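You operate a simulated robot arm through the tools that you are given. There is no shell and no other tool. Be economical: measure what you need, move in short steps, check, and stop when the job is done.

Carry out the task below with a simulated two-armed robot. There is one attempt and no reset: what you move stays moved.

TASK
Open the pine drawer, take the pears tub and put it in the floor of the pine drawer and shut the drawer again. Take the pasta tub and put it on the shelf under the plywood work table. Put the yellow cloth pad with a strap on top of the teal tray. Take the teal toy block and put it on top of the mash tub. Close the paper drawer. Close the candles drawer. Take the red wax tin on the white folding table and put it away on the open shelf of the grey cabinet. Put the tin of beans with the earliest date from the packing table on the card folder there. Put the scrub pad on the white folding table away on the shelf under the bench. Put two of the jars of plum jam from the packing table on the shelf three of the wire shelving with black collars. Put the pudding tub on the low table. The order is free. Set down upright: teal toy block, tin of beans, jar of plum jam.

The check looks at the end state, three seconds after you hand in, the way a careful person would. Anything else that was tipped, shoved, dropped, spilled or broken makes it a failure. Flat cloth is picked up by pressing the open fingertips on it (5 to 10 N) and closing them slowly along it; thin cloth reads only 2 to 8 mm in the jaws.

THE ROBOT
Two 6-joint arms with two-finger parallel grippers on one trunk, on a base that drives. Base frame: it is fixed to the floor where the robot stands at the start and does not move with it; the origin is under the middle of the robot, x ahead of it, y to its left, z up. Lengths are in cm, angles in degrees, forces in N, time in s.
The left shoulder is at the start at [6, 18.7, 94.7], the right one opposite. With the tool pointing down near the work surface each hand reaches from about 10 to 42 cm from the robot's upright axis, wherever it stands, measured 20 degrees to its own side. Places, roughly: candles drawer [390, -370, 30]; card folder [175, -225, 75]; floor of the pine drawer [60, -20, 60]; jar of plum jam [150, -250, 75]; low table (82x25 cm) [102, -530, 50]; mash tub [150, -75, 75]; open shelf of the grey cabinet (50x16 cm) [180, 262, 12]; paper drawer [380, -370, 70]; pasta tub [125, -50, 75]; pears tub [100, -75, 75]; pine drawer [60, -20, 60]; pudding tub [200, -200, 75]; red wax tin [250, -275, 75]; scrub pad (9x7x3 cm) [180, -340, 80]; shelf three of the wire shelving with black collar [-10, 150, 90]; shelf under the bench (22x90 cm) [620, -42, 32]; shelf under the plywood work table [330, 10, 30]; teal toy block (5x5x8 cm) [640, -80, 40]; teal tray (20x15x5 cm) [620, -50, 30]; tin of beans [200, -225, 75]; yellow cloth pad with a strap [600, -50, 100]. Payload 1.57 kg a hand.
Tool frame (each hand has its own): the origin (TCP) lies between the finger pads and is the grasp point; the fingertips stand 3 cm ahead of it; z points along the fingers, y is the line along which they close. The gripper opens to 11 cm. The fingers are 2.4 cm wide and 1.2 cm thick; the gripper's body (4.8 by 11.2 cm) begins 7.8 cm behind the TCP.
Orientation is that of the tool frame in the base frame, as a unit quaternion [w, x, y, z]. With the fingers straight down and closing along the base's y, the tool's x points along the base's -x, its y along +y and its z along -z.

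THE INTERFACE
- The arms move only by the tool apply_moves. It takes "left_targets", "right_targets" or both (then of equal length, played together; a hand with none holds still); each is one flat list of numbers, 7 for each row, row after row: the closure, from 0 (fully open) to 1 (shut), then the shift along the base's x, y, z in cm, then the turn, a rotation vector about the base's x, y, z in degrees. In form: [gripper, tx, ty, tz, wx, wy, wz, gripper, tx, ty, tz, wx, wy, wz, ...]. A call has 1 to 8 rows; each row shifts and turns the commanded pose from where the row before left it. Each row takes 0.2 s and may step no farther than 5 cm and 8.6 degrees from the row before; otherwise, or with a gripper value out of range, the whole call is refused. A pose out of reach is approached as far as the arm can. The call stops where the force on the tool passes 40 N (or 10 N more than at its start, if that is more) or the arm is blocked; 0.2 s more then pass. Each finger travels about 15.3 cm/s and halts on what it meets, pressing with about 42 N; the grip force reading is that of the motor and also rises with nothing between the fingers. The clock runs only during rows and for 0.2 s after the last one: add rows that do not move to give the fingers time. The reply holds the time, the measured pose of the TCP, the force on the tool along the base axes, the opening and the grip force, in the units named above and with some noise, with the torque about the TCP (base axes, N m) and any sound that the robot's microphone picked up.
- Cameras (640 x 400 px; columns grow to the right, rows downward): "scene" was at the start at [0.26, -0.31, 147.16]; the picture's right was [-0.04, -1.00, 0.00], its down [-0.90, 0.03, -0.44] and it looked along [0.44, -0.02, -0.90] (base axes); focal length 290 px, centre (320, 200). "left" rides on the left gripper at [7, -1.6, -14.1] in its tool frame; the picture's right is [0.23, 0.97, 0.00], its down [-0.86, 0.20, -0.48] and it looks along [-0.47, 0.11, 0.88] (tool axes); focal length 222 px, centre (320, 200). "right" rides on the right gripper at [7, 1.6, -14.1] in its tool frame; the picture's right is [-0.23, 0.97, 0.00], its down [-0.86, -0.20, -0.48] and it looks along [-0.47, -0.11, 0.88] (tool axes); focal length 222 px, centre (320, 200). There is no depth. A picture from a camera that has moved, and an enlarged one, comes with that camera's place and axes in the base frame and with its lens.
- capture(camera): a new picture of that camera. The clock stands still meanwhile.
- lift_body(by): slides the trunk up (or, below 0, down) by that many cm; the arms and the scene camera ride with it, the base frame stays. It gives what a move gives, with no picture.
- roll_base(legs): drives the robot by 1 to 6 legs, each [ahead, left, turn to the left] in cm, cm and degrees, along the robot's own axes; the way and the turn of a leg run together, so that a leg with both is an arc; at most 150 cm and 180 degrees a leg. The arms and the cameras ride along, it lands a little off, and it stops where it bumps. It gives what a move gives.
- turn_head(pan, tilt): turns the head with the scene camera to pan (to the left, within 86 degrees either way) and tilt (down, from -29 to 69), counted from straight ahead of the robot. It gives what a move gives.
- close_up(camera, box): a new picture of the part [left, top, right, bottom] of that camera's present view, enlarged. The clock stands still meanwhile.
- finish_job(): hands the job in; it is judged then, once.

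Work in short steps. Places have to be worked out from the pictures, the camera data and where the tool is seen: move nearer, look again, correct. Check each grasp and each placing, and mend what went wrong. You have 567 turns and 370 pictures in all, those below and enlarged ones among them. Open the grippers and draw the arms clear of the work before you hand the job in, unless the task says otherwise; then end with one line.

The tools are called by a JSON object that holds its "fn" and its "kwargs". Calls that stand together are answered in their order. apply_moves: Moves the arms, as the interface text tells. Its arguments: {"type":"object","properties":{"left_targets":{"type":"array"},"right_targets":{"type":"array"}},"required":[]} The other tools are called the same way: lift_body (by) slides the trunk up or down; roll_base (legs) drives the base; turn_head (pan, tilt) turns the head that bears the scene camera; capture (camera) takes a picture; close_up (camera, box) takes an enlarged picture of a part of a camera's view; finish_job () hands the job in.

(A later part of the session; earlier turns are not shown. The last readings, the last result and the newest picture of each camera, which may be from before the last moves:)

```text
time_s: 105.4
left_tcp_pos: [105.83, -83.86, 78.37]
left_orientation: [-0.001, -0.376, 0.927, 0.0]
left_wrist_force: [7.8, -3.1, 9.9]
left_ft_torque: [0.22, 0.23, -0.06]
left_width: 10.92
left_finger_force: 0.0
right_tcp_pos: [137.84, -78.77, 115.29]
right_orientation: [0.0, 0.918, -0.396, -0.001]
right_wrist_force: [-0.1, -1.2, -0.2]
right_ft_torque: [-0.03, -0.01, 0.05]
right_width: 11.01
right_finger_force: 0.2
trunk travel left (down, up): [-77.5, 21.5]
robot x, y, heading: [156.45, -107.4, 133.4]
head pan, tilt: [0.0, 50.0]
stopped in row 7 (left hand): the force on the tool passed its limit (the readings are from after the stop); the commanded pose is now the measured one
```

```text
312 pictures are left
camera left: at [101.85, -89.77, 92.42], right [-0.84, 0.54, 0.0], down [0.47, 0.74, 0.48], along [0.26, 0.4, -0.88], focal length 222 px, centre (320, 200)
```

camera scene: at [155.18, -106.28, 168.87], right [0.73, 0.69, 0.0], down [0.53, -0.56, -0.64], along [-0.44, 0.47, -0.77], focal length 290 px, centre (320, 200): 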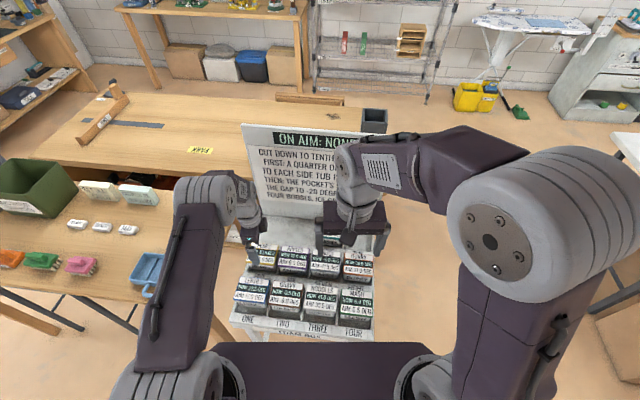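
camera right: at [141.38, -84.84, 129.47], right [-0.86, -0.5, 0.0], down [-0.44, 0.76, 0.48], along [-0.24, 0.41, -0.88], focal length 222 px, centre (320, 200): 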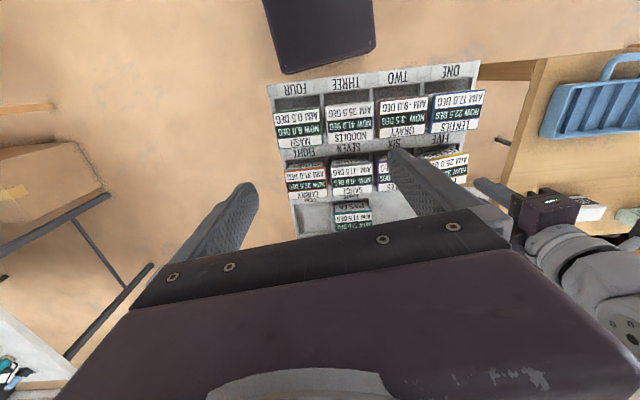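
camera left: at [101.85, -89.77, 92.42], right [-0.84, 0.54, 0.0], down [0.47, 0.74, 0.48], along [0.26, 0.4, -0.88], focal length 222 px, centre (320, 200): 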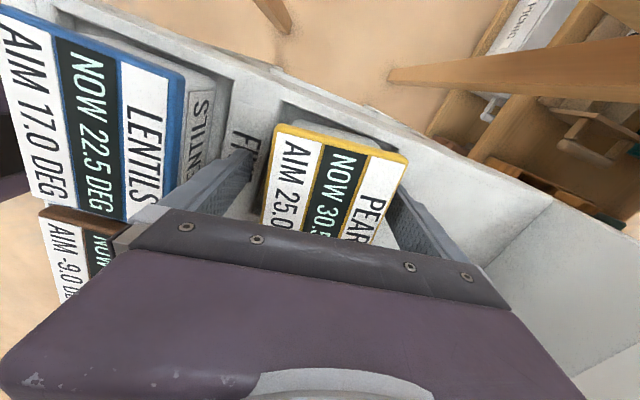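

Tips touch the pocket walls at this depth (TCP 78.4, 2 cm below lid top). I back off 0.2 cm and close fully here.

{"fn": "apply_moves", "kwargs": {"left_targets": [0, 0, 0, 0.3, 0, 0, 0, 0.5, 0, 0, 0, 0, 0, 0, 1, 0, 0, 0, 0, 0, 0, 1, 0, 0, 0, 0, 0, 0, 1, 0, 0, 0, 0, 0, 0]}}

{"fn": "apply_moves", "kwargs": {"left_targets": [1, 0, 0, 1, 0, 0, 0, 1, 0, 0, 1, 0, 0, 0, 1, 0, 0, 1, 0, 0, 0]}}

{"fn": "capture", "kwargs": {"camera": "left"}}

```text
time_s: 106.6
left_tcp_pos: [105.65, -83.61, 78.49]
left_orientation: [0.0, -0.376, 0.927, 0.0]
left_wrist_force: [-0.4, 0.0, -1.7]
left_ft_torque: [-0.05, 0.2, -0.39]
left_width: 7.76
left_finger_force: 42.2
right_tcp_pos: [137.55, -78.62, 115.18]
right_orientation: [-0.001, 0.919, -0.395, 0.0]
right_wrist_force: [-0.6, 0.1, 0.5]
right_ft_torque: [0.03, 0.01, 0.01]
right_width: 10.98
right_finger_force: 0.0
trunk travel left (down, up): [-77.5, 21.5]
robot x, y, heading: [156.44, -107.46, 133.4]
head pan, tilt: [0.0, 50.0]
```

```text
time_s: 107.4
left_tcp_pos: [105.61, -83.72, 81.59]
left_orientation: [0.001, -0.376, 0.927, 0.0]
left_wrist_force: [0.3, 0.0, -4.1]
left_ft_torque: [-0.01, 0.02, -0.02]
left_width: 7.73
left_finger_force: 42.0
right_tcp_pos: [137.64, -78.7, 115.22]
right_orientation: [0.0, 0.918, -0.396, 0.001]
right_wrist_force: [-1.0, -0.1, 0.3]
right_ft_torque: [0.01, 0.04, 0.06]
right_width: 11.04
right_finger_force: 0.1
trunk travel left (down, up): [-77.5, 21.5]
robot x, y, heading: [156.36, -107.71, 133.1]
head pan, tilt: [0.0, 50.0]
```

```text
311 pictures are left
camera left: at [101.66, -89.71, 95.59], right [-0.84, 0.54, 0.0], down [0.47, 0.74, 0.48], along [0.26, 0.4, -0.88], focal length 222 px, centre (320, 200)
```

left: 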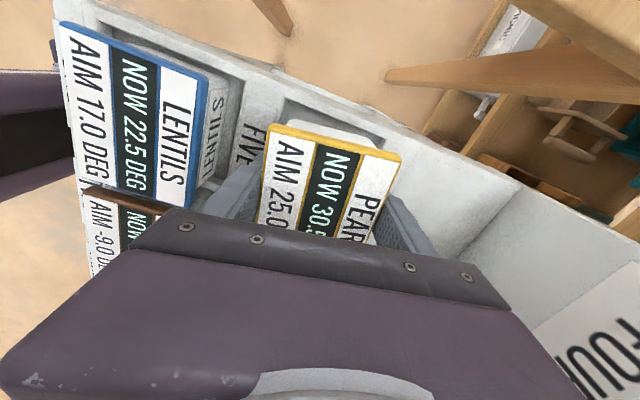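

Pears is held (≈4 N). I lift it clear and pull it back left; at the same time I pitch the right hand forward 24° towards the pasta tub (third row, column three).

{"fn": "apply_moves", "kwargs": {"left_targets": [1, 0, 0, 4, 0, 0, 0, 1, 0, 0, 4, 0, 0, 0, 1, 0, 0, 4, 0, 0, 0, 1, 0, 0, 4, 0, 0, 0, 1, -1, -4, 2, 0, 0, 0, 1, -1, -4, 2, 0, 0, 0], "right_targets": [0, 0, 0, 0, 5.8, 5.5, 0, 0, 0, 0, 0, 5.8, 5.5, 0, 0, -1.5, 1.5, 0, 5.8, 5.5, 0, 0, -3, 2, 0, 0, 0, 0, 0, -3, 2, -2, 0, 0, 0, 0, -3, 2, -2, 0, 0, 0]}}

{"fn": "capture", "kwargs": {"camera": "right"}}

{"fn": "capture", "kwargs": {"camera": "scene"}}

```text
time_s: 108.8
left_tcp_pos: [103.44, -91.6, 101.47]
left_orientation: [0.001, -0.375, 0.927, 0.0]
left_wrist_force: [-0.5, 0.0, -3.9]
left_ft_torque: [0.0, -0.02, -0.01]
left_width: 7.77
left_finger_force: 41.9
right_tcp_pos: [126.79, -71.16, 111.11]
right_orientation: [-0.083, 0.899, -0.387, -0.19]
right_wrist_force: [0.4, 0.3, -0.2]
right_ft_torque: [0.01, 0.0, -0.02]
right_width: 10.99
right_finger_force: 0.0
trunk travel left (down, up): [-77.5, 21.5]
robot x, y, heading: [156.32, -107.39, 133.5]
head pan, tilt: [0.0, 50.0]
```

```text
310 pictures are left
camera right: at [134.01, -81.1, 121.17], right [-0.85, -0.52, 0.09], down [-0.26, 0.56, 0.78], along [-0.46, 0.64, -0.61], focal length 222 px, centre (320, 200)
```

right: 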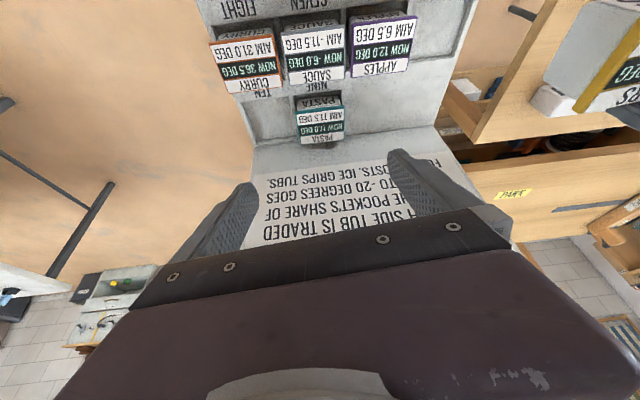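

```text
309 pictures are left
camera scene: at [154.96, -106.4, 168.86], right [0.73, 0.69, 0.0], down [0.53, -0.56, -0.64], along [-0.44, 0.47, -0.77], focal length 290 px, centre (320, 200)
```

scene: 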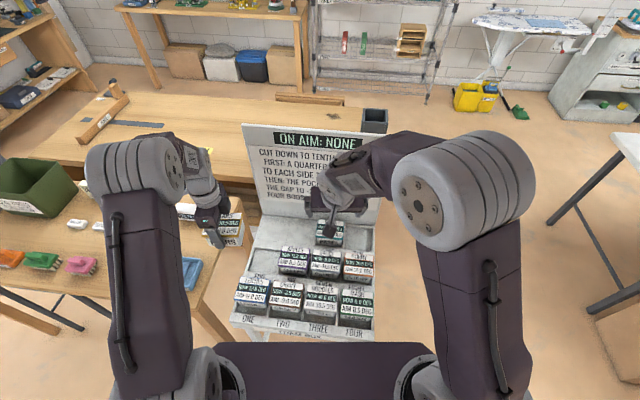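

Pasta lid ≈ [117,-60.3,80.4]. I move the right hand to a pre-grasp 14 cm back along its finger axis.

{"fn": "apply_moves", "kwargs": {"right_targets": [0, -1.2, 1.35, -3.95, 0, 0, 0, 0, -1.2, 1.35, -3.95, 0, 0, 0, 0, -1.2, 1.35, -3.95, 0, 0, 0, 0, -1.2, 1.35, -3.95, 0, 0, 0, 0, -1.1, 1.4, -3.9, 0, 0, 0, 0, 0, 0, 0, 0, 0, 0]}}

{"fn": "capture", "kwargs": {"camera": "right"}}

```text
time_s: 110.2
left_tcp_pos: [103.69, -91.49, 101.6]
left_orientation: [-0.001, -0.376, 0.927, 0.0]
left_wrist_force: [0.8, -0.1, -3.0]
left_ft_torque: [-0.03, 0.05, -0.01]
left_width: 7.75
left_finger_force: 42.2
right_tcp_pos: [121.39, -64.59, 91.43]
right_orientation: [-0.082, 0.898, -0.387, -0.191]
right_wrist_force: [-0.7, -1.0, -0.3]
right_ft_torque: [-0.01, 0.0, 0.03]
right_width: 11.02
right_finger_force: 0.0
trunk travel left (down, up): [-77.5, 21.5]
robot x, y, heading: [156.17, -107.41, 133.4]
head pan, tilt: [0.0, 50.0]
```

```text
308 pictures are left
camera right: at [128.46, -74.34, 101.67], right [-0.85, -0.52, 0.09], down [-0.26, 0.56, 0.78], along [-0.46, 0.64, -0.61], focal length 222 px, centre (320, 200)
```

right: 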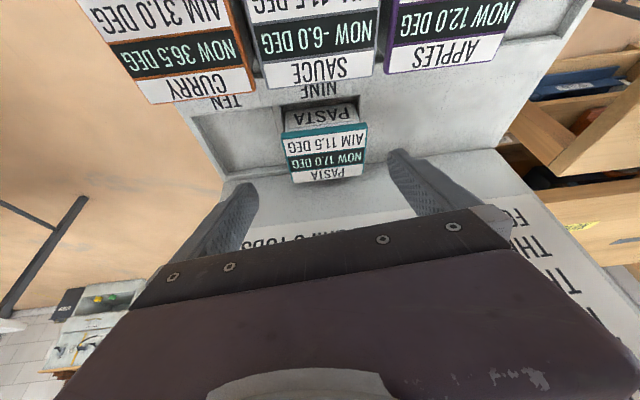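

Pasta lid confirmed at [116.8,-60.3,80.4]. Descend around it.

{"fn": "apply_moves", "kwargs": {"right_targets": [0, -1.15, 1.07, -3.2, 0, 0, 0, 0, -1.15, 1.07, -3.2, 0, 0, 0, 0, -1.15, 1.07, -3.2, 0, 0, 0]}}

{"fn": "capture", "kwargs": {"camera": "right"}}

```text
time_s: 111.0
left_tcp_pos: [103.47, -91.35, 101.58]
left_orientation: [-0.001, -0.375, 0.927, 0.0]
left_wrist_force: [0.2, -1.1, -2.6]
left_ft_torque: [0.0, -0.01, 0.01]
left_width: 7.75
left_finger_force: 42.0
right_tcp_pos: [117.67, -61.05, 81.91]
right_orientation: [-0.082, 0.899, -0.387, -0.191]
right_wrist_force: [-0.3, 0.6, 0.5]
right_ft_torque: [-0.01, 0.02, -0.03]
right_width: 11.0
right_finger_force: 0.0
trunk travel left (down, up): [-77.5, 21.5]
robot x, y, heading: [156.41, -107.46, 133.3]
head pan, tilt: [0.0, 50.0]
```

```text
307 pictures are left
camera right: at [124.78, -70.98, 92.07], right [-0.85, -0.52, 0.09], down [-0.26, 0.56, 0.78], along [-0.46, 0.64, -0.61], focal length 222 px, centre (320, 200)
```

right: 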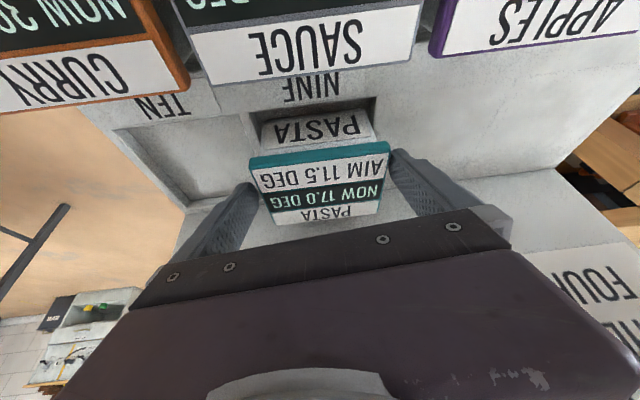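

Lid sits between the fingers. Final 3 cm and close.

{"fn": "apply_moves", "kwargs": {"right_targets": [0, -0.5, 0.5, -1.6, 0, 0, 0, 0, -0.4, 0.4, -1.6, 0, 0, 0, 0.3, 0, 0, 0, 0, 0, 0, 1, 0, 0, 0, 0, 0, 0, 1, 0, 0, 0, 0, 0, 0]}}

{"fn": "capture", "kwargs": {"camera": "right"}}

```text
time_s: 112.2
left_tcp_pos: [103.51, -91.53, 101.67]
left_orientation: [0.001, -0.375, 0.927, -0.001]
left_wrist_force: [-0.2, 0.9, -3.9]
left_ft_torque: [0.0, 0.03, -0.01]
left_width: 7.76
left_finger_force: 42.2
right_tcp_pos: [116.85, -60.35, 78.73]
right_orientation: [-0.082, 0.899, -0.386, -0.19]
right_wrist_force: [0.3, 0.9, 2.6]
right_ft_torque: [0.06, -0.04, -0.04]
right_width: 10.11
right_finger_force: 42.4
trunk travel left (down, up): [-77.5, 21.5]
robot x, y, heading: [156.5, -107.7, 133.4]
head pan, tilt: [0.0, 50.0]
```

```text
306 pictures are left
camera right: at [124.05, -70.16, 88.89], right [-0.85, -0.52, 0.09], down [-0.26, 0.56, 0.78], along [-0.46, 0.64, -0.61], focal length 222 px, centre (320, 200)
```

right: 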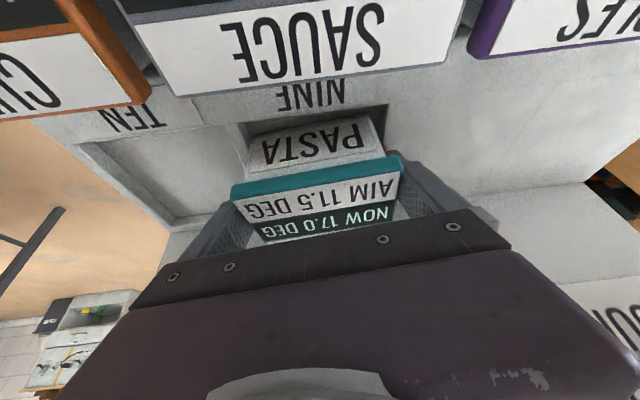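

Gripped (10.1 cm). Lift straight up.

{"fn": "apply_moves", "kwargs": {"right_targets": [1, 0, 0, 1.5, 0, 0, 0, 1, 0, 0, 2.5, 0, 0, 0, 1, 0, 0, 4, 0, 0, 0, 1, 0, 0, 4, 0, 0, 0, 1, 0, 0, 4, 0, 0, 0, 1, 2.5, -2.5, 1, 0, 0, 0, 1, 2.5, -2.5, 1, 0, 0, 0, 1, 2.5, -2.5, 1, 0, 0, 0]}}

{"fn": "capture", "kwargs": {"camera": "right"}}

{"fn": "capture", "kwargs": {"camera": "scene"}}

```text
time_s: 114.0
left_tcp_pos: [103.67, -91.53, 101.71]
left_orientation: [0.0, -0.375, 0.927, 0.0]
left_wrist_force: [0.8, 0.3, -2.9]
left_ft_torque: [-0.01, 0.03, 0.03]
left_width: 7.73
left_finger_force: 41.8
right_tcp_pos: [124.62, -68.0, 97.54]
right_orientation: [-0.082, 0.899, -0.387, -0.19]
right_wrist_force: [-0.7, -0.4, -3.2]
right_ft_torque: [0.01, 0.01, 0.01]
right_width: 10.04
right_finger_force: 41.7
trunk travel left (down, up): [-77.5, 21.5]
robot x, y, heading: [156.29, -107.3, 133.5]
head pan, tilt: [0.0, 50.0]
```

```text
305 pictures are left
camera right: at [131.68, -77.84, 107.82], right [-0.85, -0.52, 0.09], down [-0.26, 0.56, 0.78], along [-0.46, 0.64, -0.61], focal length 222 px, centre (320, 200)
```

right: 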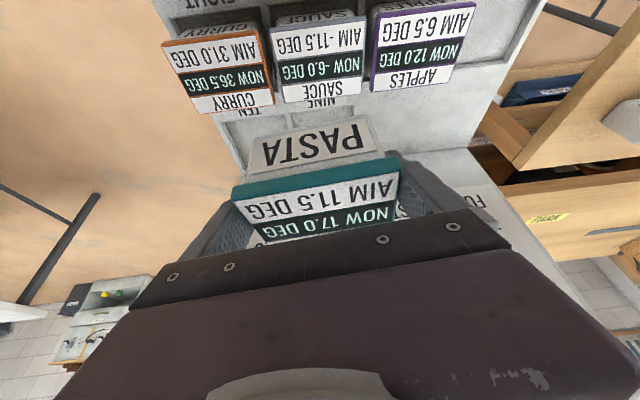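

```text
304 pictures are left
camera scene: at [155.25, -106.38, 168.86], right [0.73, 0.69, 0.0], down [0.53, -0.56, -0.64], along [-0.44, 0.47, -0.77], focal length 290 px, centre (320, 200)
```

scene: 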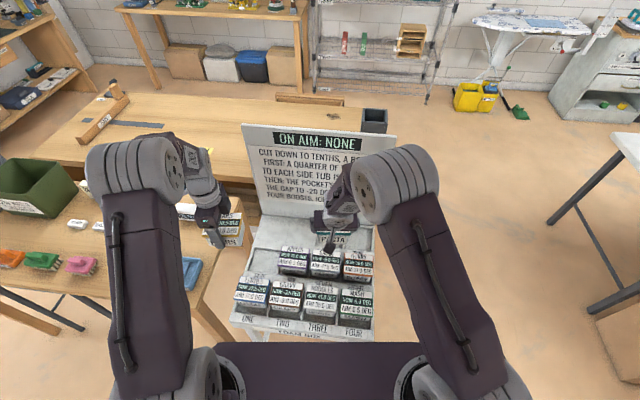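

Both tubs held. I retract both hands, level the right hand, and back out.

{"fn": "apply_moves", "kwargs": {"left_targets": [1, 1, -1.1, 1, 0, 0, 0, 1, 1, -1.1, 1, 0, 0, 0, 1, 1, -1.1, 1, 0, 0, 0, 1, 1, -1.1, 1, 0, 0, 0], "right_targets": [1, 0, 0, 3, 0, 0, 0, 1, 2.2, -2.2, 2, -5.8, -5.5, 0, 1, 2.2, -2.2, 0, -5.8, -5.5, 0, 1, 2.2, -2.2, 0, -5.8, -5.5, 0]}}

{"fn": "roll_base", "kwargs": {"legs": [[-18, 0, 0], [10, -45, 0], [0, 0, -133.3], [-20, 90, 0]]}}

```text
time_s: 115.0
left_tcp_pos: [107.65, -96.18, 105.49]
left_orientation: [-0.001, -0.376, 0.927, 0.0]
left_wrist_force: [0.0, -0.1, -2.8]
left_ft_torque: [0.01, 0.01, 0.03]
left_width: 7.74
left_finger_force: 41.2
right_tcp_pos: [131.03, -74.26, 102.74]
right_orientation: [0.0, 0.918, -0.396, 0.0]
right_wrist_force: [0.5, -0.1, -3.3]
right_ft_torque: [0.01, 0.01, -0.03]
right_width: 10.0
right_finger_force: 42.4
trunk travel left (down, up): [-77.5, 21.5]
robot x, y, heading: [156.85, -107.44, 133.3]
head pan, tilt: [0.0, 50.0]
```

```text
time_s: 128.7
left_tcp_pos: [217.12, 33.54, 105.59]
left_orientation: [0.0, 0.703, 0.711, 0.0]
left_wrist_force: [0.0, -0.1, -3.2]
left_ft_torque: [0.02, -0.03, 0.0]
left_width: 7.74
left_finger_force: 42.2
right_tcp_pos: [216.8, 1.48, 102.65]
right_orientation: [-0.001, 0.0, 1.0, 0.0]
right_wrist_force: [0.5, -0.1, -3.6]
right_ft_torque: [0.0, 0.01, 0.02]
right_width: 9.99
right_finger_force: 42.4
trunk travel left (down, up): [-77.5, 21.5]
robot x, y, heading: [175.29, 5.94, -0.2]
head pan, tilt: [0.0, 50.0]
```

Now back round to the drawer.

{"fn": "roll_base", "kwargs": {"legs": [[-45, 35, 0], [-70, 30, 0], [-70, -18, 0], [0, 0, -52]]}}

{"fn": "capture", "kwargs": {"camera": "scene"}}

```text
time_s: 141.6
left_tcp_pos: [37.51, 38.11, 105.53]
left_orientation: [0.0, 0.941, 0.338, 0.0]
left_wrist_force: [1.0, 0.3, -2.4]
left_ft_torque: [0.01, -0.02, -0.02]
left_width: 7.75
left_finger_force: 41.8
right_tcp_pos: [12.34, 18.11, 102.76]
right_orientation: [-0.001, 0.431, 0.903, 0.0]
right_wrist_force: [0.2, 0.0, -3.6]
right_ft_torque: [0.02, 0.02, 0.04]
right_width: 9.98
right_finger_force: 42.6
trunk travel left (down, up): [-77.5, 21.5]
robot x, y, heading: [-10.53, 53.47, -51.0]
head pan, tilt: [0.0, 50.0]
```

```text
303 pictures are left
camera scene: at [-9.0, 51.77, 168.86], right [-0.78, -0.63, 0.0], down [-0.48, 0.6, -0.64], along [0.4, -0.5, -0.77], focal length 290 px, centre (320, 200)
```

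scene: 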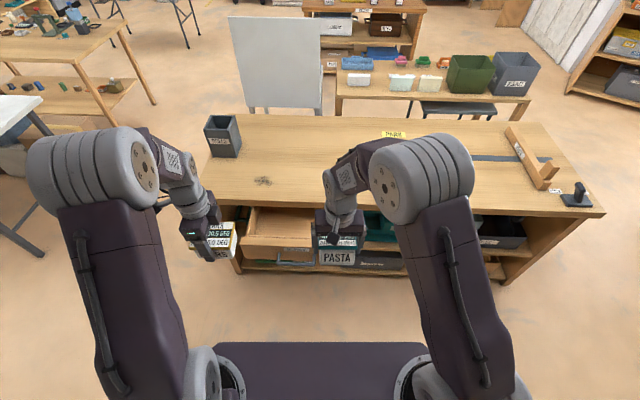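

Drawer target ≈ [41.7,4.9]. I drive ahead 27 and right 9 to bring it under the left arm.

{"fn": "roll_base", "kwargs": {"legs": [[0, 0, -1], [26, -9, 0]]}}

{"fn": "capture", "kwargs": {"camera": "left"}}

{"fn": "capture", "kwargs": {"camera": "scene"}}

```text
time_s: 143.9
left_tcp_pos: [46.2, 11.25, 105.59]
left_orientation: [0.0, 0.943, 0.332, -0.001]
left_wrist_force: [-1.1, 0.9, -2.7]
left_ft_torque: [0.01, -0.02, 0.0]
left_width: 7.76
left_finger_force: 41.7
right_tcp_pos: [20.69, -8.25, 102.82]
right_orientation: [0.0, 0.438, 0.899, 0.0]
right_wrist_force: [0.2, 0.0, -3.1]
right_ft_torque: [0.03, -0.02, -0.01]
right_width: 9.98
right_finger_force: 42.1
trunk travel left (down, up): [-77.5, 21.5]
robot x, y, heading: [-1.56, 27.63, -51.7]
head pan, tilt: [0.0, 50.0]
```

```text
302 pictures are left
camera left: at [50.53, 17.03, 119.55], right [0.79, -0.62, 0.0], down [-0.54, -0.69, 0.48], along [-0.3, -0.38, -0.88], focal length 222 px, centre (320, 200)
```

left: 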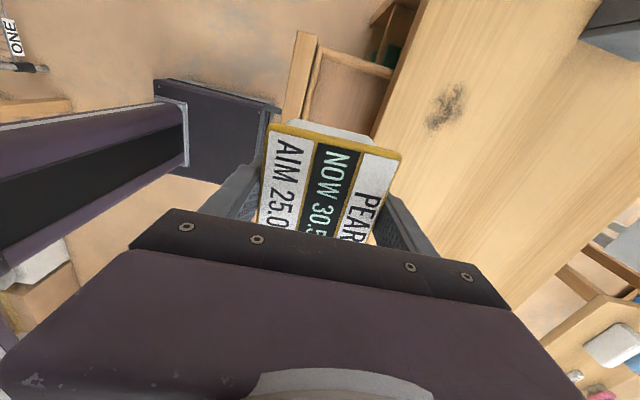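

```text
301 pictures are left
camera scene: at [-0.16, 25.84, 168.87], right [-0.79, -0.62, 0.0], down [-0.47, 0.6, -0.64], along [0.4, -0.51, -0.77], focal length 290 px, centre (320, 200)
```

scene: 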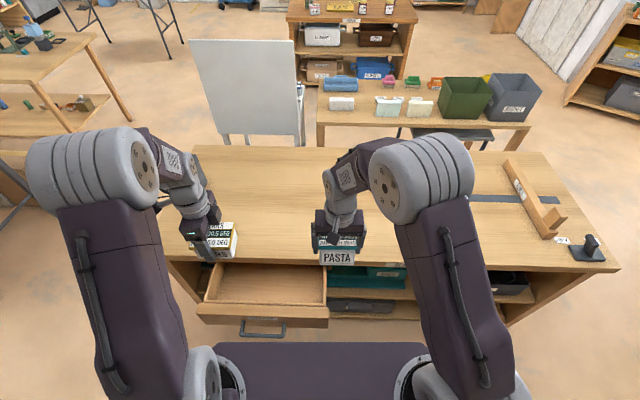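

I take a close-up of the open drawer to judge the opening.

{"fn": "close_up", "kwargs": {"camera": "scene", "box": [150, 220, 350, 345]}}

```text
3.20 times, centred on (250, 282) of scene
camera zoom: at [-0.16, 25.84, 168.87], right [-0.79, -0.62, 0.0], down [-0.47, 0.6, -0.64], along [0.4, -0.51, -0.77], focal length 929 px, centre (544, -64)
```

zoom: 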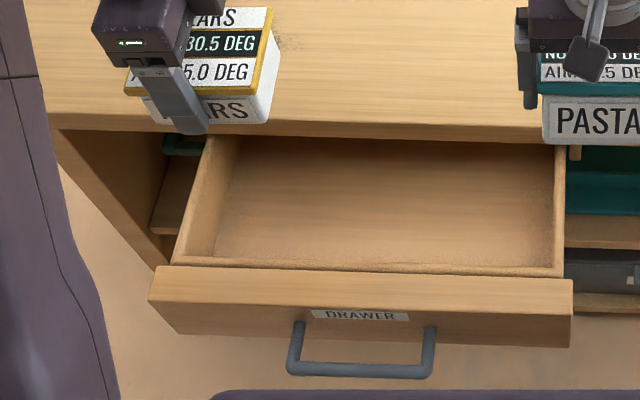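

Opening is ~15 cm clear. Target TCP ≈ [42.2,2.9]. Move over and lower to z 74.

{"fn": "apply_moves", "kwargs": {"left_targets": [1, -2, -4.2, 0, 0, 0, 0, 1, -2, -4.2, 0, 0, 0, 0, 1, 0, 0, -4.5, 0, 0, 0, 1, 0, 0, -4.5, 0, 0, 0, 1, 0, 0, -4.5, 0, 0, 0, 1, 0, 0, -4.5, 0, 0, 0, 1, 0, 0, -4.5, 0, 0, 0, 1, 0, 0, -4.5, 0, 0, 0]}}

{"fn": "capture", "kwargs": {"camera": "left"}}

{"fn": "close_up", "kwargs": {"camera": "scene", "box": [150, 220, 350, 345]}}

```text
time_s: 145.7
left_tcp_pos: [42.21, 2.77, 78.3]
left_orientation: [0.0, 0.943, 0.332, -0.001]
left_wrist_force: [-0.7, 0.1, -3.5]
left_ft_torque: [0.0, 0.01, -0.02]
left_width: 7.75
left_finger_force: 42.1
right_tcp_pos: [20.97, -8.38, 102.67]
right_orientation: [0.0, 0.438, 0.899, -0.001]
right_wrist_force: [-0.6, 0.1, -4.3]
right_ft_torque: [-0.01, 0.02, 0.01]
right_width: 9.96
right_finger_force: 42.1
trunk travel left (down, up): [-77.5, 21.5]
robot x, y, heading: [-1.35, 27.24, -52.0]
head pan, tilt: [0.0, 50.0]
```

```text
299 pictures are left
camera left: at [46.6, 8.51, 92.44], right [0.79, -0.62, 0.0], down [-0.54, -0.69, 0.48], along [-0.3, -0.38, -0.88], focal length 222 px, centre (320, 200)
```

left: 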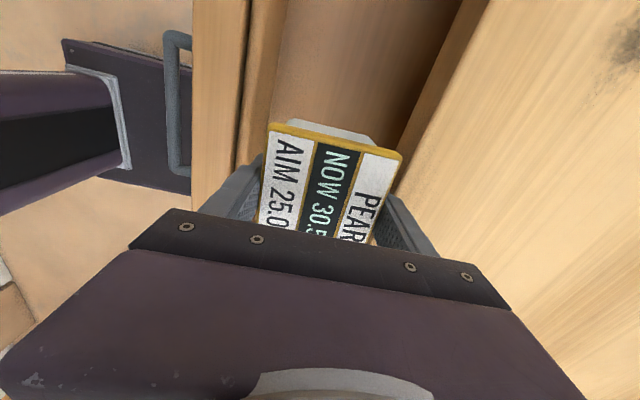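

```text
3.20 times, centred on (250, 282) of scene
camera zoom: at [-0.01, 25.57, 168.87], right [-0.79, -0.62, 0.0], down [-0.47, 0.6, -0.64], along [0.4, -0.51, -0.77], focal length 929 px, centre (544, -64)
```

zoom: 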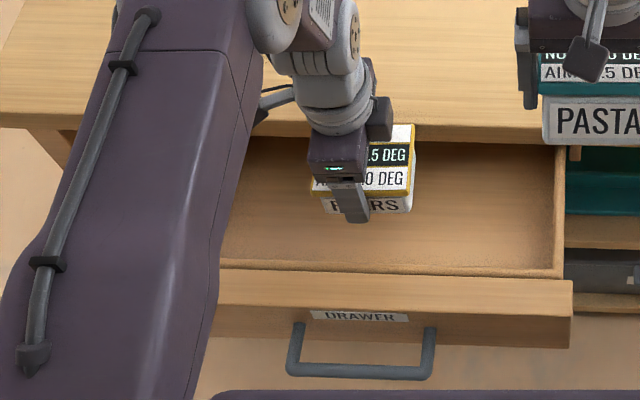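

Near the table edge by about 1 cm; I shift back 1 cm and lower in small steps until contact.

{"fn": "apply_moves", "kwargs": {"left_targets": [1, -0.62, 0.79, 0, 0, 0, 0, 1, 0, 0, -3, 0, 0, 0, 1, 0, 0, -3, 0, 0, 0, 1, 0, 0, -2, 0, 0, 0]}}

{"fn": "close_up", "kwargs": {"camera": "scene", "box": [200, 230, 320, 305]}}

```text
time_s: 146.7
left_tcp_pos: [41.78, 3.55, 70.48]
left_orientation: [0.0, 0.943, 0.332, 0.001]
left_wrist_force: [-0.8, -0.4, -3.1]
left_ft_torque: [0.0, 0.0, 0.04]
left_width: 7.73
left_finger_force: 42.2
right_tcp_pos: [20.86, -8.31, 102.71]
right_orientation: [-0.001, 0.438, 0.899, 0.0]
right_wrist_force: [-0.2, 0.1, -2.8]
right_ft_torque: [0.02, 0.0, 0.01]
right_width: 10.0
right_finger_force: 41.5
trunk travel left (down, up): [-77.5, 21.5]
robot x, y, heading: [-1.5, 27.27, -51.9]
head pan, tilt: [0.0, 50.0]
```

```text
5.33 times, centred on (260, 268) of scene
camera zoom: at [-0.1, 25.65, 168.87], right [-0.79, -0.62, 0.0], down [-0.47, 0.6, -0.64], along [0.4, -0.51, -0.77], focal length 1549 px, centre (640, -160)
```

zoom: 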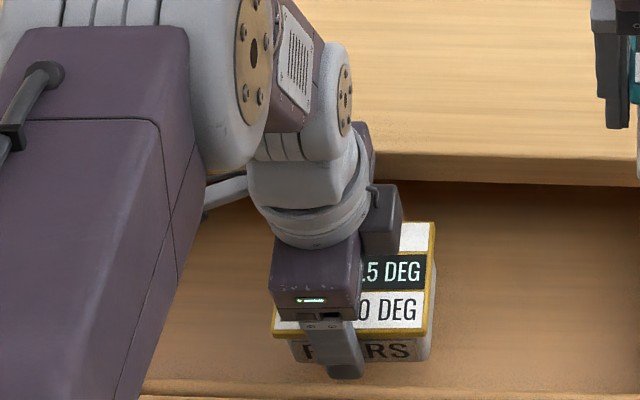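

Continue lowering in 1 cm steps to feel the floor.

{"fn": "apply_moves", "kwargs": {"left_targets": [1, 0, 0, -1, 0, 0, 0, 1, 0, 0, -1, 0, 0, 0, 1, 0, 0, -1, 0, 0, 0]}}

{"fn": "apply_moves", "kwargs": {"left_targets": [1, 0, 0, -0.5, 0, 0, 0, 1, 0, 0, -0.5, 0, 0, 0]}}

```text
time_s: 147.5
left_tcp_pos: [41.81, 3.5, 67.55]
left_orientation: [0.0, 0.943, 0.333, -0.002]
left_wrist_force: [0.1, -0.2, -3.4]
left_ft_torque: [-0.01, -0.02, 0.0]
left_width: 7.77
left_finger_force: 41.9
right_tcp_pos: [20.78, -8.35, 102.65]
right_orientation: [-0.001, 0.437, 0.899, 0.0]
right_wrist_force: [0.0, -0.1, -3.8]
right_ft_torque: [-0.01, 0.01, 0.02]
right_width: 9.96
right_finger_force: 42.8
trunk travel left (down, up): [-77.5, 21.5]
robot x, y, heading: [-1.16, 27.13, -52.2]
head pan, tilt: [0.0, 50.0]
```

```text
time_s: 148.1
left_tcp_pos: [41.63, 3.61, 66.69]
left_orientation: [0.002, 0.943, 0.332, 0.0]
left_wrist_force: [2.8, 1.1, 12.1]
left_ft_torque: [0.04, 0.72, -0.04]
left_width: 7.75
left_finger_force: 41.6
right_tcp_pos: [20.75, -8.2, 102.79]
right_orientation: [0.0, 0.438, 0.899, 0.0]
right_wrist_force: [0.6, -0.1, -2.4]
right_ft_torque: [0.0, -0.05, -0.01]
right_width: 9.93
right_finger_force: 42.0
trunk travel left (down, up): [-77.5, 21.5]
robot x, y, heading: [-1.32, 27.49, -51.9]
head pan, tilt: [0.0, 50.0]
```

Contact with the drawer floor (~15 N). Release and withdraw upward.

{"fn": "apply_moves", "kwargs": {"left_targets": [0.15, 0, 0, 0, 0, 0, 0, 0.15, 0, 0, 0, 0, 0, 0, 0.15, 0, 0, 2, 0, 0, 0, 0.15, 0, 0, 4, 0, 0, 0, 0.15, 0, 0, 4, 0, 0, 0, 0.15, 0, 0, 4, 0, 0, 0, 0.15, 0, 0, 4, 0, 0, 0]}}

{"fn": "capture", "kwargs": {"camera": "left"}}

```text
time_s: 149.7
left_tcp_pos: [41.69, 3.32, 84.76]
left_orientation: [0.0, 0.943, 0.332, -0.001]
left_wrist_force: [0.3, -0.6, 0.2]
left_ft_torque: [-0.01, 0.0, -0.01]
left_width: 9.34
left_finger_force: 0.1
right_tcp_pos: [20.62, -8.31, 102.73]
right_orientation: [0.0, 0.438, 0.899, 0.001]
right_wrist_force: [0.0, -0.1, -3.7]
right_ft_torque: [0.04, 0.01, 0.02]
right_width: 9.97
right_finger_force: 42.0
trunk travel left (down, up): [-77.5, 21.5]
robot x, y, heading: [-1.18, 27.23, -51.9]
head pan, tilt: [0.0, 50.0]
```

```text
296 pictures are left
camera left: at [45.96, 9.05, 98.71], right [0.79, -0.62, 0.0], down [-0.54, -0.69, 0.48], along [-0.3, -0.38, -0.88], focal length 222 px, centre (320, 200)
```

left: 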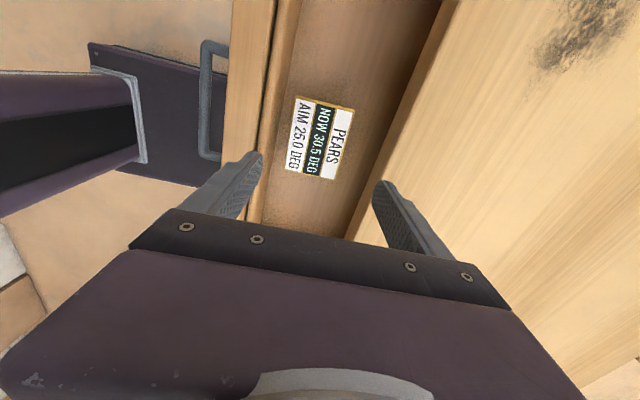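

Pears is in the drawer, lid below the rim. Now I bring the closed left fingers in front of the handle bar to push the drawer shut.

{"fn": "apply_moves", "kwargs": {"left_targets": [1, -2.7, 3.5, 0, 0, 0, 0, 1, -2.7, 3.5, 0, 0, 0, 0, 1, -2.7, 3.5, 0, 0, 0, 0, 1, -2.7, 3.5, 0, 0, 0, 0, 1, -2.7, 3.5, 0, 0, 0, 0, 1, 0, 0, -4, 0, 0, 0, 1, 0, 0, -4, 0, 0, 0]}}

{"fn": "capture", "kwargs": {"camera": "left"}}

```text
time_s: 151.3
left_tcp_pos: [28.27, 21.06, 76.64]
left_orientation: [0.001, 0.943, 0.332, -0.001]
left_wrist_force: [0.4, 0.7, -0.1]
left_ft_torque: [-0.01, 0.01, 0.0]
left_width: 0.0
left_finger_force: 21.1
right_tcp_pos: [20.73, -8.32, 102.69]
right_orientation: [-0.002, 0.438, 0.899, -0.001]
right_wrist_force: [-1.2, 0.0, -3.3]
right_ft_torque: [0.02, 0.0, -0.02]
right_width: 9.98
right_finger_force: 42.1
trunk travel left (down, up): [-77.5, 21.5]
robot x, y, heading: [-1.43, 27.09, -52.1]
head pan, tilt: [0.0, 50.0]
```

```text
295 pictures are left
camera left: at [32.63, 26.79, 90.66], right [0.79, -0.62, 0.0], down [-0.54, -0.69, 0.48], along [-0.3, -0.38, -0.88], focal length 222 px, centre (320, 200)
```

left: 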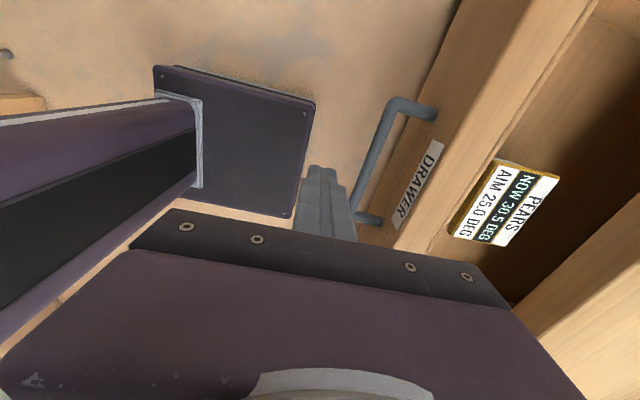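

Lower to bar height and push forward.

{"fn": "apply_moves", "kwargs": {"left_targets": [1, 0, 0, -4, 0, 0, 0, 1, 0, 0, -4, 0, 0, 0, 1, 0, 0, -3, 0, 0, 0, 1, 1.23, -1.58, 0, 0, 0, 0, 1, 1.23, -1.58, 0, 0, 0, 0, 1, 1.23, -1.58, 0, 0, 0, 0, 1, 1.23, -1.58, 0, 0, 0, 0]}}

{"fn": "apply_moves", "kwargs": {"left_targets": [1, 1.23, -1.58, 0, 0, 0, 0, 1, 1.23, -1.58, 0, 0, 0, 0, 1, 1.23, -1.58, 0, 0, 0, 0, 1, 1.23, -1.58, 0, 0, 0, 0, 1, 1.23, -1.58, 0, 0, 0, 0, 1, 1.23, -1.58, 0, 0, 0, 0]}}

{"fn": "capture", "kwargs": {"camera": "left"}}

```text
time_s: 152.9
left_tcp_pos: [33.12, 14.61, 65.57]
left_orientation: [0.0, 0.943, 0.333, 0.0]
left_wrist_force: [0.6, -0.7, 0.4]
left_ft_torque: [0.0, -0.03, 0.04]
left_width: 0.02
left_finger_force: 21.1
right_tcp_pos: [20.77, -8.43, 102.57]
right_orientation: [0.0, 0.438, 0.899, 0.0]
right_wrist_force: [0.6, 0.6, -3.0]
right_ft_torque: [0.03, 0.0, 0.0]
right_width: 9.96
right_finger_force: 42.1
trunk travel left (down, up): [-77.5, 21.5]
robot x, y, heading: [-1.02, 26.85, -51.8]
head pan, tilt: [0.0, 50.0]
```

```text
time_s: 154.3
left_tcp_pos: [40.45, 5.26, 65.62]
left_orientation: [0.0, 0.943, 0.332, 0.0]
left_wrist_force: [-0.3, -0.4, -0.4]
left_ft_torque: [0.02, 0.01, 0.01]
left_width: 0.0
left_finger_force: 21.3
right_tcp_pos: [20.83, -8.36, 102.62]
right_orientation: [0.0, 0.438, 0.899, 0.0]
right_wrist_force: [1.1, 0.3, -4.4]
right_ft_torque: [-0.01, 0.03, -0.01]
right_width: 9.97
right_finger_force: 41.9
trunk travel left (down, up): [-77.5, 21.5]
robot x, y, heading: [-1.26, 27.02, -51.9]
head pan, tilt: [0.0, 50.0]
```

```text
294 pictures are left
camera left: at [44.75, 10.9, 79.6], right [0.79, -0.62, 0.0], down [-0.54, -0.69, 0.48], along [-0.3, -0.38, -0.88], focal length 222 px, centre (320, 200)
```

left: 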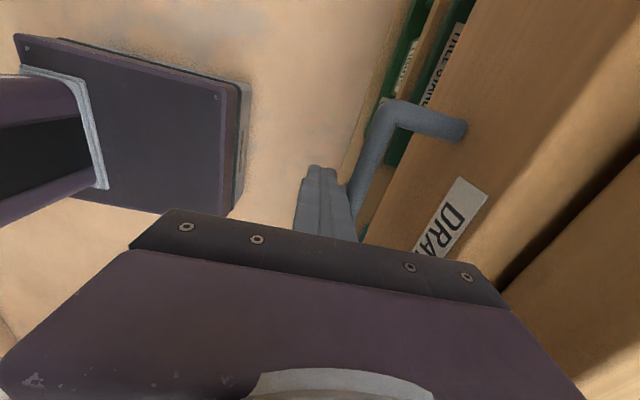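

Moving well. A few more cm until it stops.

{"fn": "apply_moves", "kwargs": {"left_targets": [1, 0.92, -1.18, 0, 0, 0, 0, 1, 0.92, -1.18, 0, 0, 0, 0, 1, 0.62, -0.79, 0, 0, 0, 0, 1, 0.62, -0.79, 0, 0, 0, 0]}}

{"fn": "capture", "kwargs": {"camera": "left"}}

```text
time_s: 155.3
left_tcp_pos: [42.66, 2.51, 65.59]
left_orientation: [-0.008, 0.944, 0.33, -0.003]
left_wrist_force: [-23.8, 24.1, -19.4]
left_ft_torque: [-1.39, -2.14, -0.98]
left_width: 0.0
left_finger_force: 21.5
left hand out of reach, approached as far as the arm can: row 4
right_tcp_pos: [20.56, -8.24, 102.84]
right_orientation: [0.0, 0.438, 0.899, -0.001]
right_wrist_force: [0.2, 0.8, -2.5]
right_ft_torque: [0.0, 0.02, -0.04]
right_width: 9.97
right_finger_force: 41.9
trunk travel left (down, up): [-77.5, 21.5]
robot x, y, heading: [-1.41, 27.22, -52.2]
head pan, tilt: [0.0, 50.0]
```

```text
293 pictures are left
camera left: at [47.13, 7.97, 79.67], right [0.79, -0.62, -0.02], down [-0.54, -0.7, 0.48], along [-0.3, -0.37, -0.88], focal length 222 px, centre (320, 200)
```

left: 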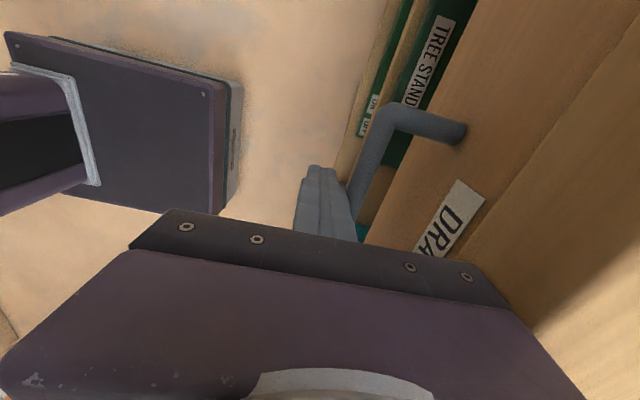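

Hard stop at ~35 N: shut. I back off, raise, and check.

{"fn": "apply_moves", "kwargs": {"left_targets": [1, -1.8, 2.4, 0, 0, 0, 0, 1, -1.8, 2.4, 2, 0, 0, 0, 1, -1.8, 2.4, 4, 0, 0, 0, 1, 0, 0, 4, 0, 0, 0, 1, 0, 0, 4, 0, 0, 0, 0.5, 0, 0, 4, 0, 0, 0, 0, 0, 0, 4, 0, 0, 0, 0, 0, 0, 4, 0, 0, 0]}}

{"fn": "roll_base", "kwargs": {"legs": [[-15, 0, 0]]}}

{"fn": "close_up", "kwargs": {"camera": "scene", "box": [150, 180, 390, 330]}}

```text
time_s: 157.1
left_tcp_pos: [37.73, 8.9, 91.98]
left_orientation: [0.001, 0.943, 0.332, 0.001]
left_wrist_force: [0.0, -0.3, 0.5]
left_ft_torque: [-0.02, -0.03, 0.03]
left_width: 10.99
left_finger_force: 0.0
right_tcp_pos: [20.78, -8.2, 102.67]
right_orientation: [-0.001, 0.438, 0.899, 0.0]
right_wrist_force: [-0.7, 0.6, -3.2]
right_ft_torque: [0.02, 0.0, 0.03]
right_width: 9.93
right_finger_force: 42.1
trunk travel left (down, up): [-77.5, 21.5]
robot x, y, heading: [-1.15, 27.24, -52.0]
head pan, tilt: [0.0, 50.0]
```

```text
time_s: 158.4
left_tcp_pos: [28.86, 20.54, 91.81]
left_orientation: [-0.002, 0.943, 0.334, 0.0]
left_wrist_force: [0.2, 0.8, 0.0]
left_ft_torque: [-0.02, -0.02, 0.01]
left_width: 11.05
left_finger_force: 0.0
right_tcp_pos: [11.86, 3.4, 102.66]
right_orientation: [-0.001, 0.436, 0.9, 0.0]
right_wrist_force: [-0.1, -0.4, -3.2]
right_ft_torque: [0.04, -0.01, 0.03]
right_width: 9.96
right_finger_force: 41.4
trunk travel left (down, up): [-77.5, 21.5]
robot x, y, heading: [-10.52, 38.78, -51.7]
head pan, tilt: [0.0, 50.0]
```

```text
2.67 times, centred on (270, 255) of scene
camera zoom: at [-9.13, 37.13, 168.86], right [-0.79, -0.62, 0.0], down [-0.48, 0.6, -0.64], along [0.4, -0.5, -0.77], focal length 774 px, centre (453, 53)
```

zoom: 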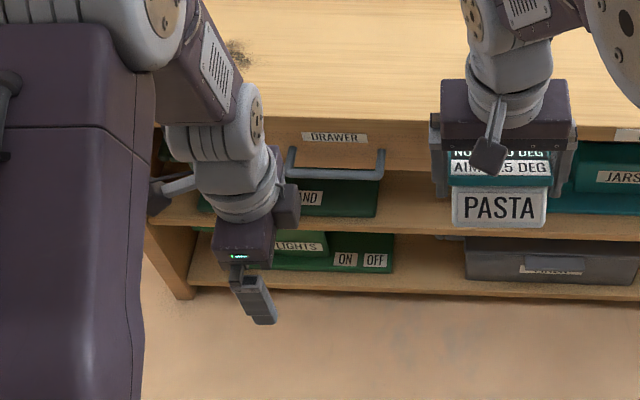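

Drawer shut. Next the pasta tub: drive to the short end of the plywood table (facing ≈33°).

{"fn": "roll_base", "kwargs": {"legs": [[0, 0, 52], [70, 32, 0], [70, -30, 0], [45, -35, 0], [25, -50, 0], [0, 0, 33]]}}

{"fn": "turn_head", "kwargs": {"pan": 0, "tilt": 35}}

{"fn": "capture", "kwargs": {"camera": "scene"}}

```text
time_s: 175.9
left_tcp_pos: [219.36, -11.8, 91.85]
left_orientation: [0.001, 0.489, 0.873, 0.0]
left_wrist_force: [0.4, 0.0, -0.2]
left_ft_torque: [0.01, 0.03, 0.01]
left_width: 11.02
left_finger_force: 0.0
right_tcp_pos: [234.33, -30.93, 102.66]
right_orientation: [-0.001, -0.265, 0.964, 0.0]
right_wrist_force: [-0.4, -0.4, -3.6]
right_ft_torque: [-0.02, 0.01, -0.02]
right_width: 9.94
right_finger_force: 42.4
trunk travel left (down, up): [-77.5, 21.5]
robot x, y, heading: [196.32, -48.47, 30.8]
head pan, tilt: [0.0, 50.0]
```

```text
time_s: 176.6
left_tcp_pos: [219.22, -11.68, 91.87]
left_orientation: [0.0, 0.489, 0.872, 0.0]
left_wrist_force: [-0.7, -0.1, 0.5]
left_ft_torque: [0.01, -0.01, 0.01]
left_width: 11.0
left_finger_force: 0.0
right_tcp_pos: [234.29, -30.85, 102.78]
right_orientation: [0.0, -0.265, 0.964, 0.0]
right_wrist_force: [-0.4, -0.2, -3.3]
right_ft_torque: [0.01, 0.0, -0.01]
right_width: 9.96
right_finger_force: 42.0
trunk travel left (down, up): [-77.5, 21.5]
robot x, y, heading: [196.3, -48.39, 30.9]
head pan, tilt: [0.0, 35.0]
```

```text
291 pictures are left
camera scene: at [198.79, -46.86, 171.03], right [0.51, -0.86, 0.0], down [-0.49, -0.29, -0.82], along [0.7, 0.42, -0.57], focal length 290 px, centre (320, 200)
```

scene: 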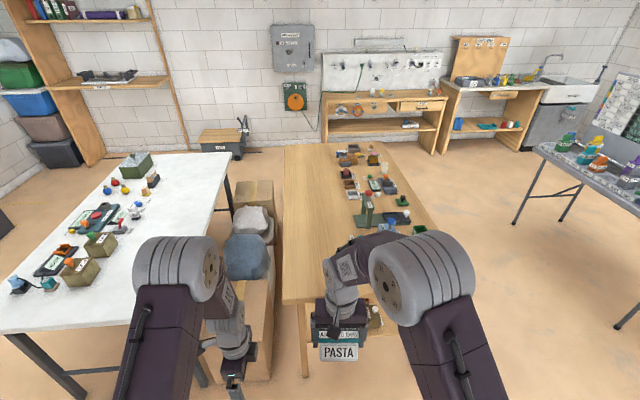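

I lower the trunk to look at the shelf under the table.

{"fn": "lift_body", "kwargs": {"by": -30}}

{"fn": "turn_head", "kwargs": {"pan": 0, "tilt": 38}}

{"fn": "capture", "kwargs": {"camera": "scene"}}

{"fn": "capture", "kwargs": {"camera": "right"}}

```text
time_s: 179.6
left_tcp_pos: [219.29, -11.7, 61.89]
left_orientation: [0.001, 0.489, 0.872, 0.0]
left_wrist_force: [-0.5, 0.3, -0.4]
left_ft_torque: [0.01, 0.02, -0.02]
left_width: 11.01
left_finger_force: 0.0
right_tcp_pos: [234.2, -30.8, 72.78]
right_orientation: [-0.001, -0.266, 0.964, 0.0]
right_wrist_force: [0.0, -0.4, -3.6]
right_ft_torque: [-0.01, 0.04, 0.01]
right_width: 9.95
right_finger_force: 42.2
trunk travel left (down, up): [-47.5, 51.5]
robot x, y, heading: [196.13, -48.72, 30.7]
head pan, tilt: [0.0, 35.0]
```

```text
time_s: 180.3
left_tcp_pos: [219.38, -11.81, 61.93]
left_orientation: [0.0, 0.489, 0.872, -0.001]
left_wrist_force: [-0.5, 0.3, 0.8]
left_ft_torque: [0.0, 0.02, -0.01]
left_width: 11.0
left_finger_force: 0.0
right_tcp_pos: [234.35, -30.88, 72.72]
right_orientation: [-0.001, -0.267, 0.964, 0.0]
right_wrist_force: [-0.4, 0.1, -3.4]
right_ft_torque: [-0.01, 0.0, 0.04]
right_width: 9.92
right_finger_force: 42.2
trunk travel left (down, up): [-47.5, 51.5]
robot x, y, heading: [196.11, -48.17, 31.2]
head pan, tilt: [0.0, 38.0]
```

```text
290 pictures are left
camera scene: at [198.65, -46.97, 140.58], right [0.51, -0.86, 0.0], down [-0.53, -0.32, -0.79], along [0.68, 0.4, -0.62], focal length 290 px, centre (320, 200)
```

scene: 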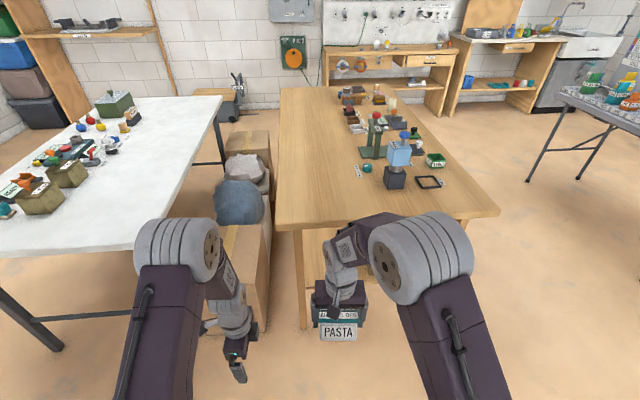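

```text
289 pictures are left
camera right: at [227.46, -32.97, 86.94], right [-0.3, 0.95, 0.0], down [0.84, 0.27, 0.48], along [0.46, 0.14, -0.88], focal length 222 px, centre (320, 200)
```

right: 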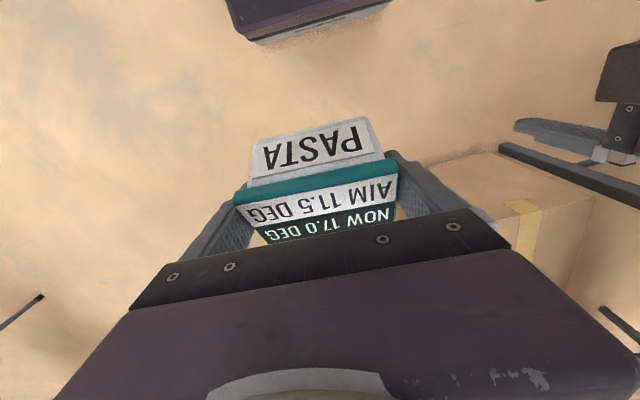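

I align to the table end (heading ≈37.7°) and lower a bit more to see the shelf.

{"fn": "roll_base", "kwargs": {"legs": [[0, 0, 6.6]]}}

{"fn": "lift_body", "kwargs": {"by": -25}}

{"fn": "turn_head", "kwargs": {"pan": -12, "tilt": 30}}

{"fn": "capture", "kwargs": {"camera": "scene"}}

```text
time_s: 181.2
left_tcp_pos: [214.86, -9.36, 61.88]
left_orientation: [0.0, 0.437, 0.9, -0.001]
left_wrist_force: [-0.4, -0.2, 1.6]
left_ft_torque: [-0.01, -0.02, 0.0]
left_width: 11.01
left_finger_force: 0.0
right_tcp_pos: [231.91, -26.57, 72.69]
right_orientation: [0.0, -0.321, 0.947, -0.002]
right_wrist_force: [-0.4, 0.2, -4.1]
right_ft_torque: [0.02, 0.02, -0.04]
right_width: 9.95
right_finger_force: 42.5
trunk travel left (down, up): [-47.5, 51.5]
robot x, y, heading: [196.58, -48.46, 37.3]
head pan, tilt: [0.0, 38.0]
```

```text
time_s: 183.8
left_tcp_pos: [214.95, -9.31, 36.89]
left_orientation: [-0.001, 0.437, 0.899, 0.001]
left_wrist_force: [0.0, -1.0, -0.6]
left_ft_torque: [0.01, 0.0, -0.03]
left_width: 11.01
left_finger_force: 0.0
right_tcp_pos: [232.02, -26.57, 47.69]
right_orientation: [-0.001, -0.321, 0.947, 0.0]
right_wrist_force: [-0.4, -0.4, -2.9]
right_ft_torque: [-0.03, 0.03, 0.02]
right_width: 9.98
right_finger_force: 42.1
trunk travel left (down, up): [-22.5, 76.5]
robot x, y, heading: [196.08, -48.5, 37.5]
head pan, tilt: [0.0, 38.0]
```

```text
time_s: 184.5
left_tcp_pos: [215.08, -9.38, 36.82]
left_orientation: [0.001, 0.438, 0.899, 0.0]
left_wrist_force: [0.4, 0.4, -0.3]
left_ft_torque: [-0.03, -0.01, -0.04]
left_width: 11.0
left_finger_force: 0.1
right_tcp_pos: [232.05, -26.69, 47.77]
right_orientation: [0.0, -0.321, 0.947, 0.0]
right_wrist_force: [0.6, 0.0, -4.4]
right_ft_torque: [0.02, 0.04, 0.0]
right_width: 9.97
right_finger_force: 42.1
trunk travel left (down, up): [-22.5, 76.5]
robot x, y, heading: [195.98, -48.16, 37.3]
head pan, tilt: [-12.0, 30.0]
```

```text
288 pictures are left
camera scene: at [199.78, -48.08, 116.81], right [0.43, -0.9, 0.0], down [-0.45, -0.22, -0.87], along [0.78, 0.37, -0.5], focal length 290 px, centre (320, 200)
```

scene: 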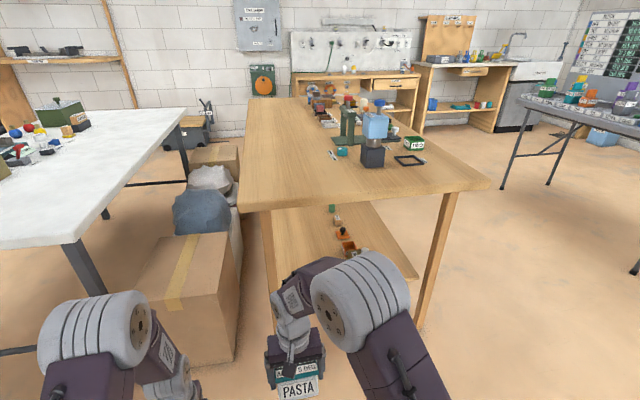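

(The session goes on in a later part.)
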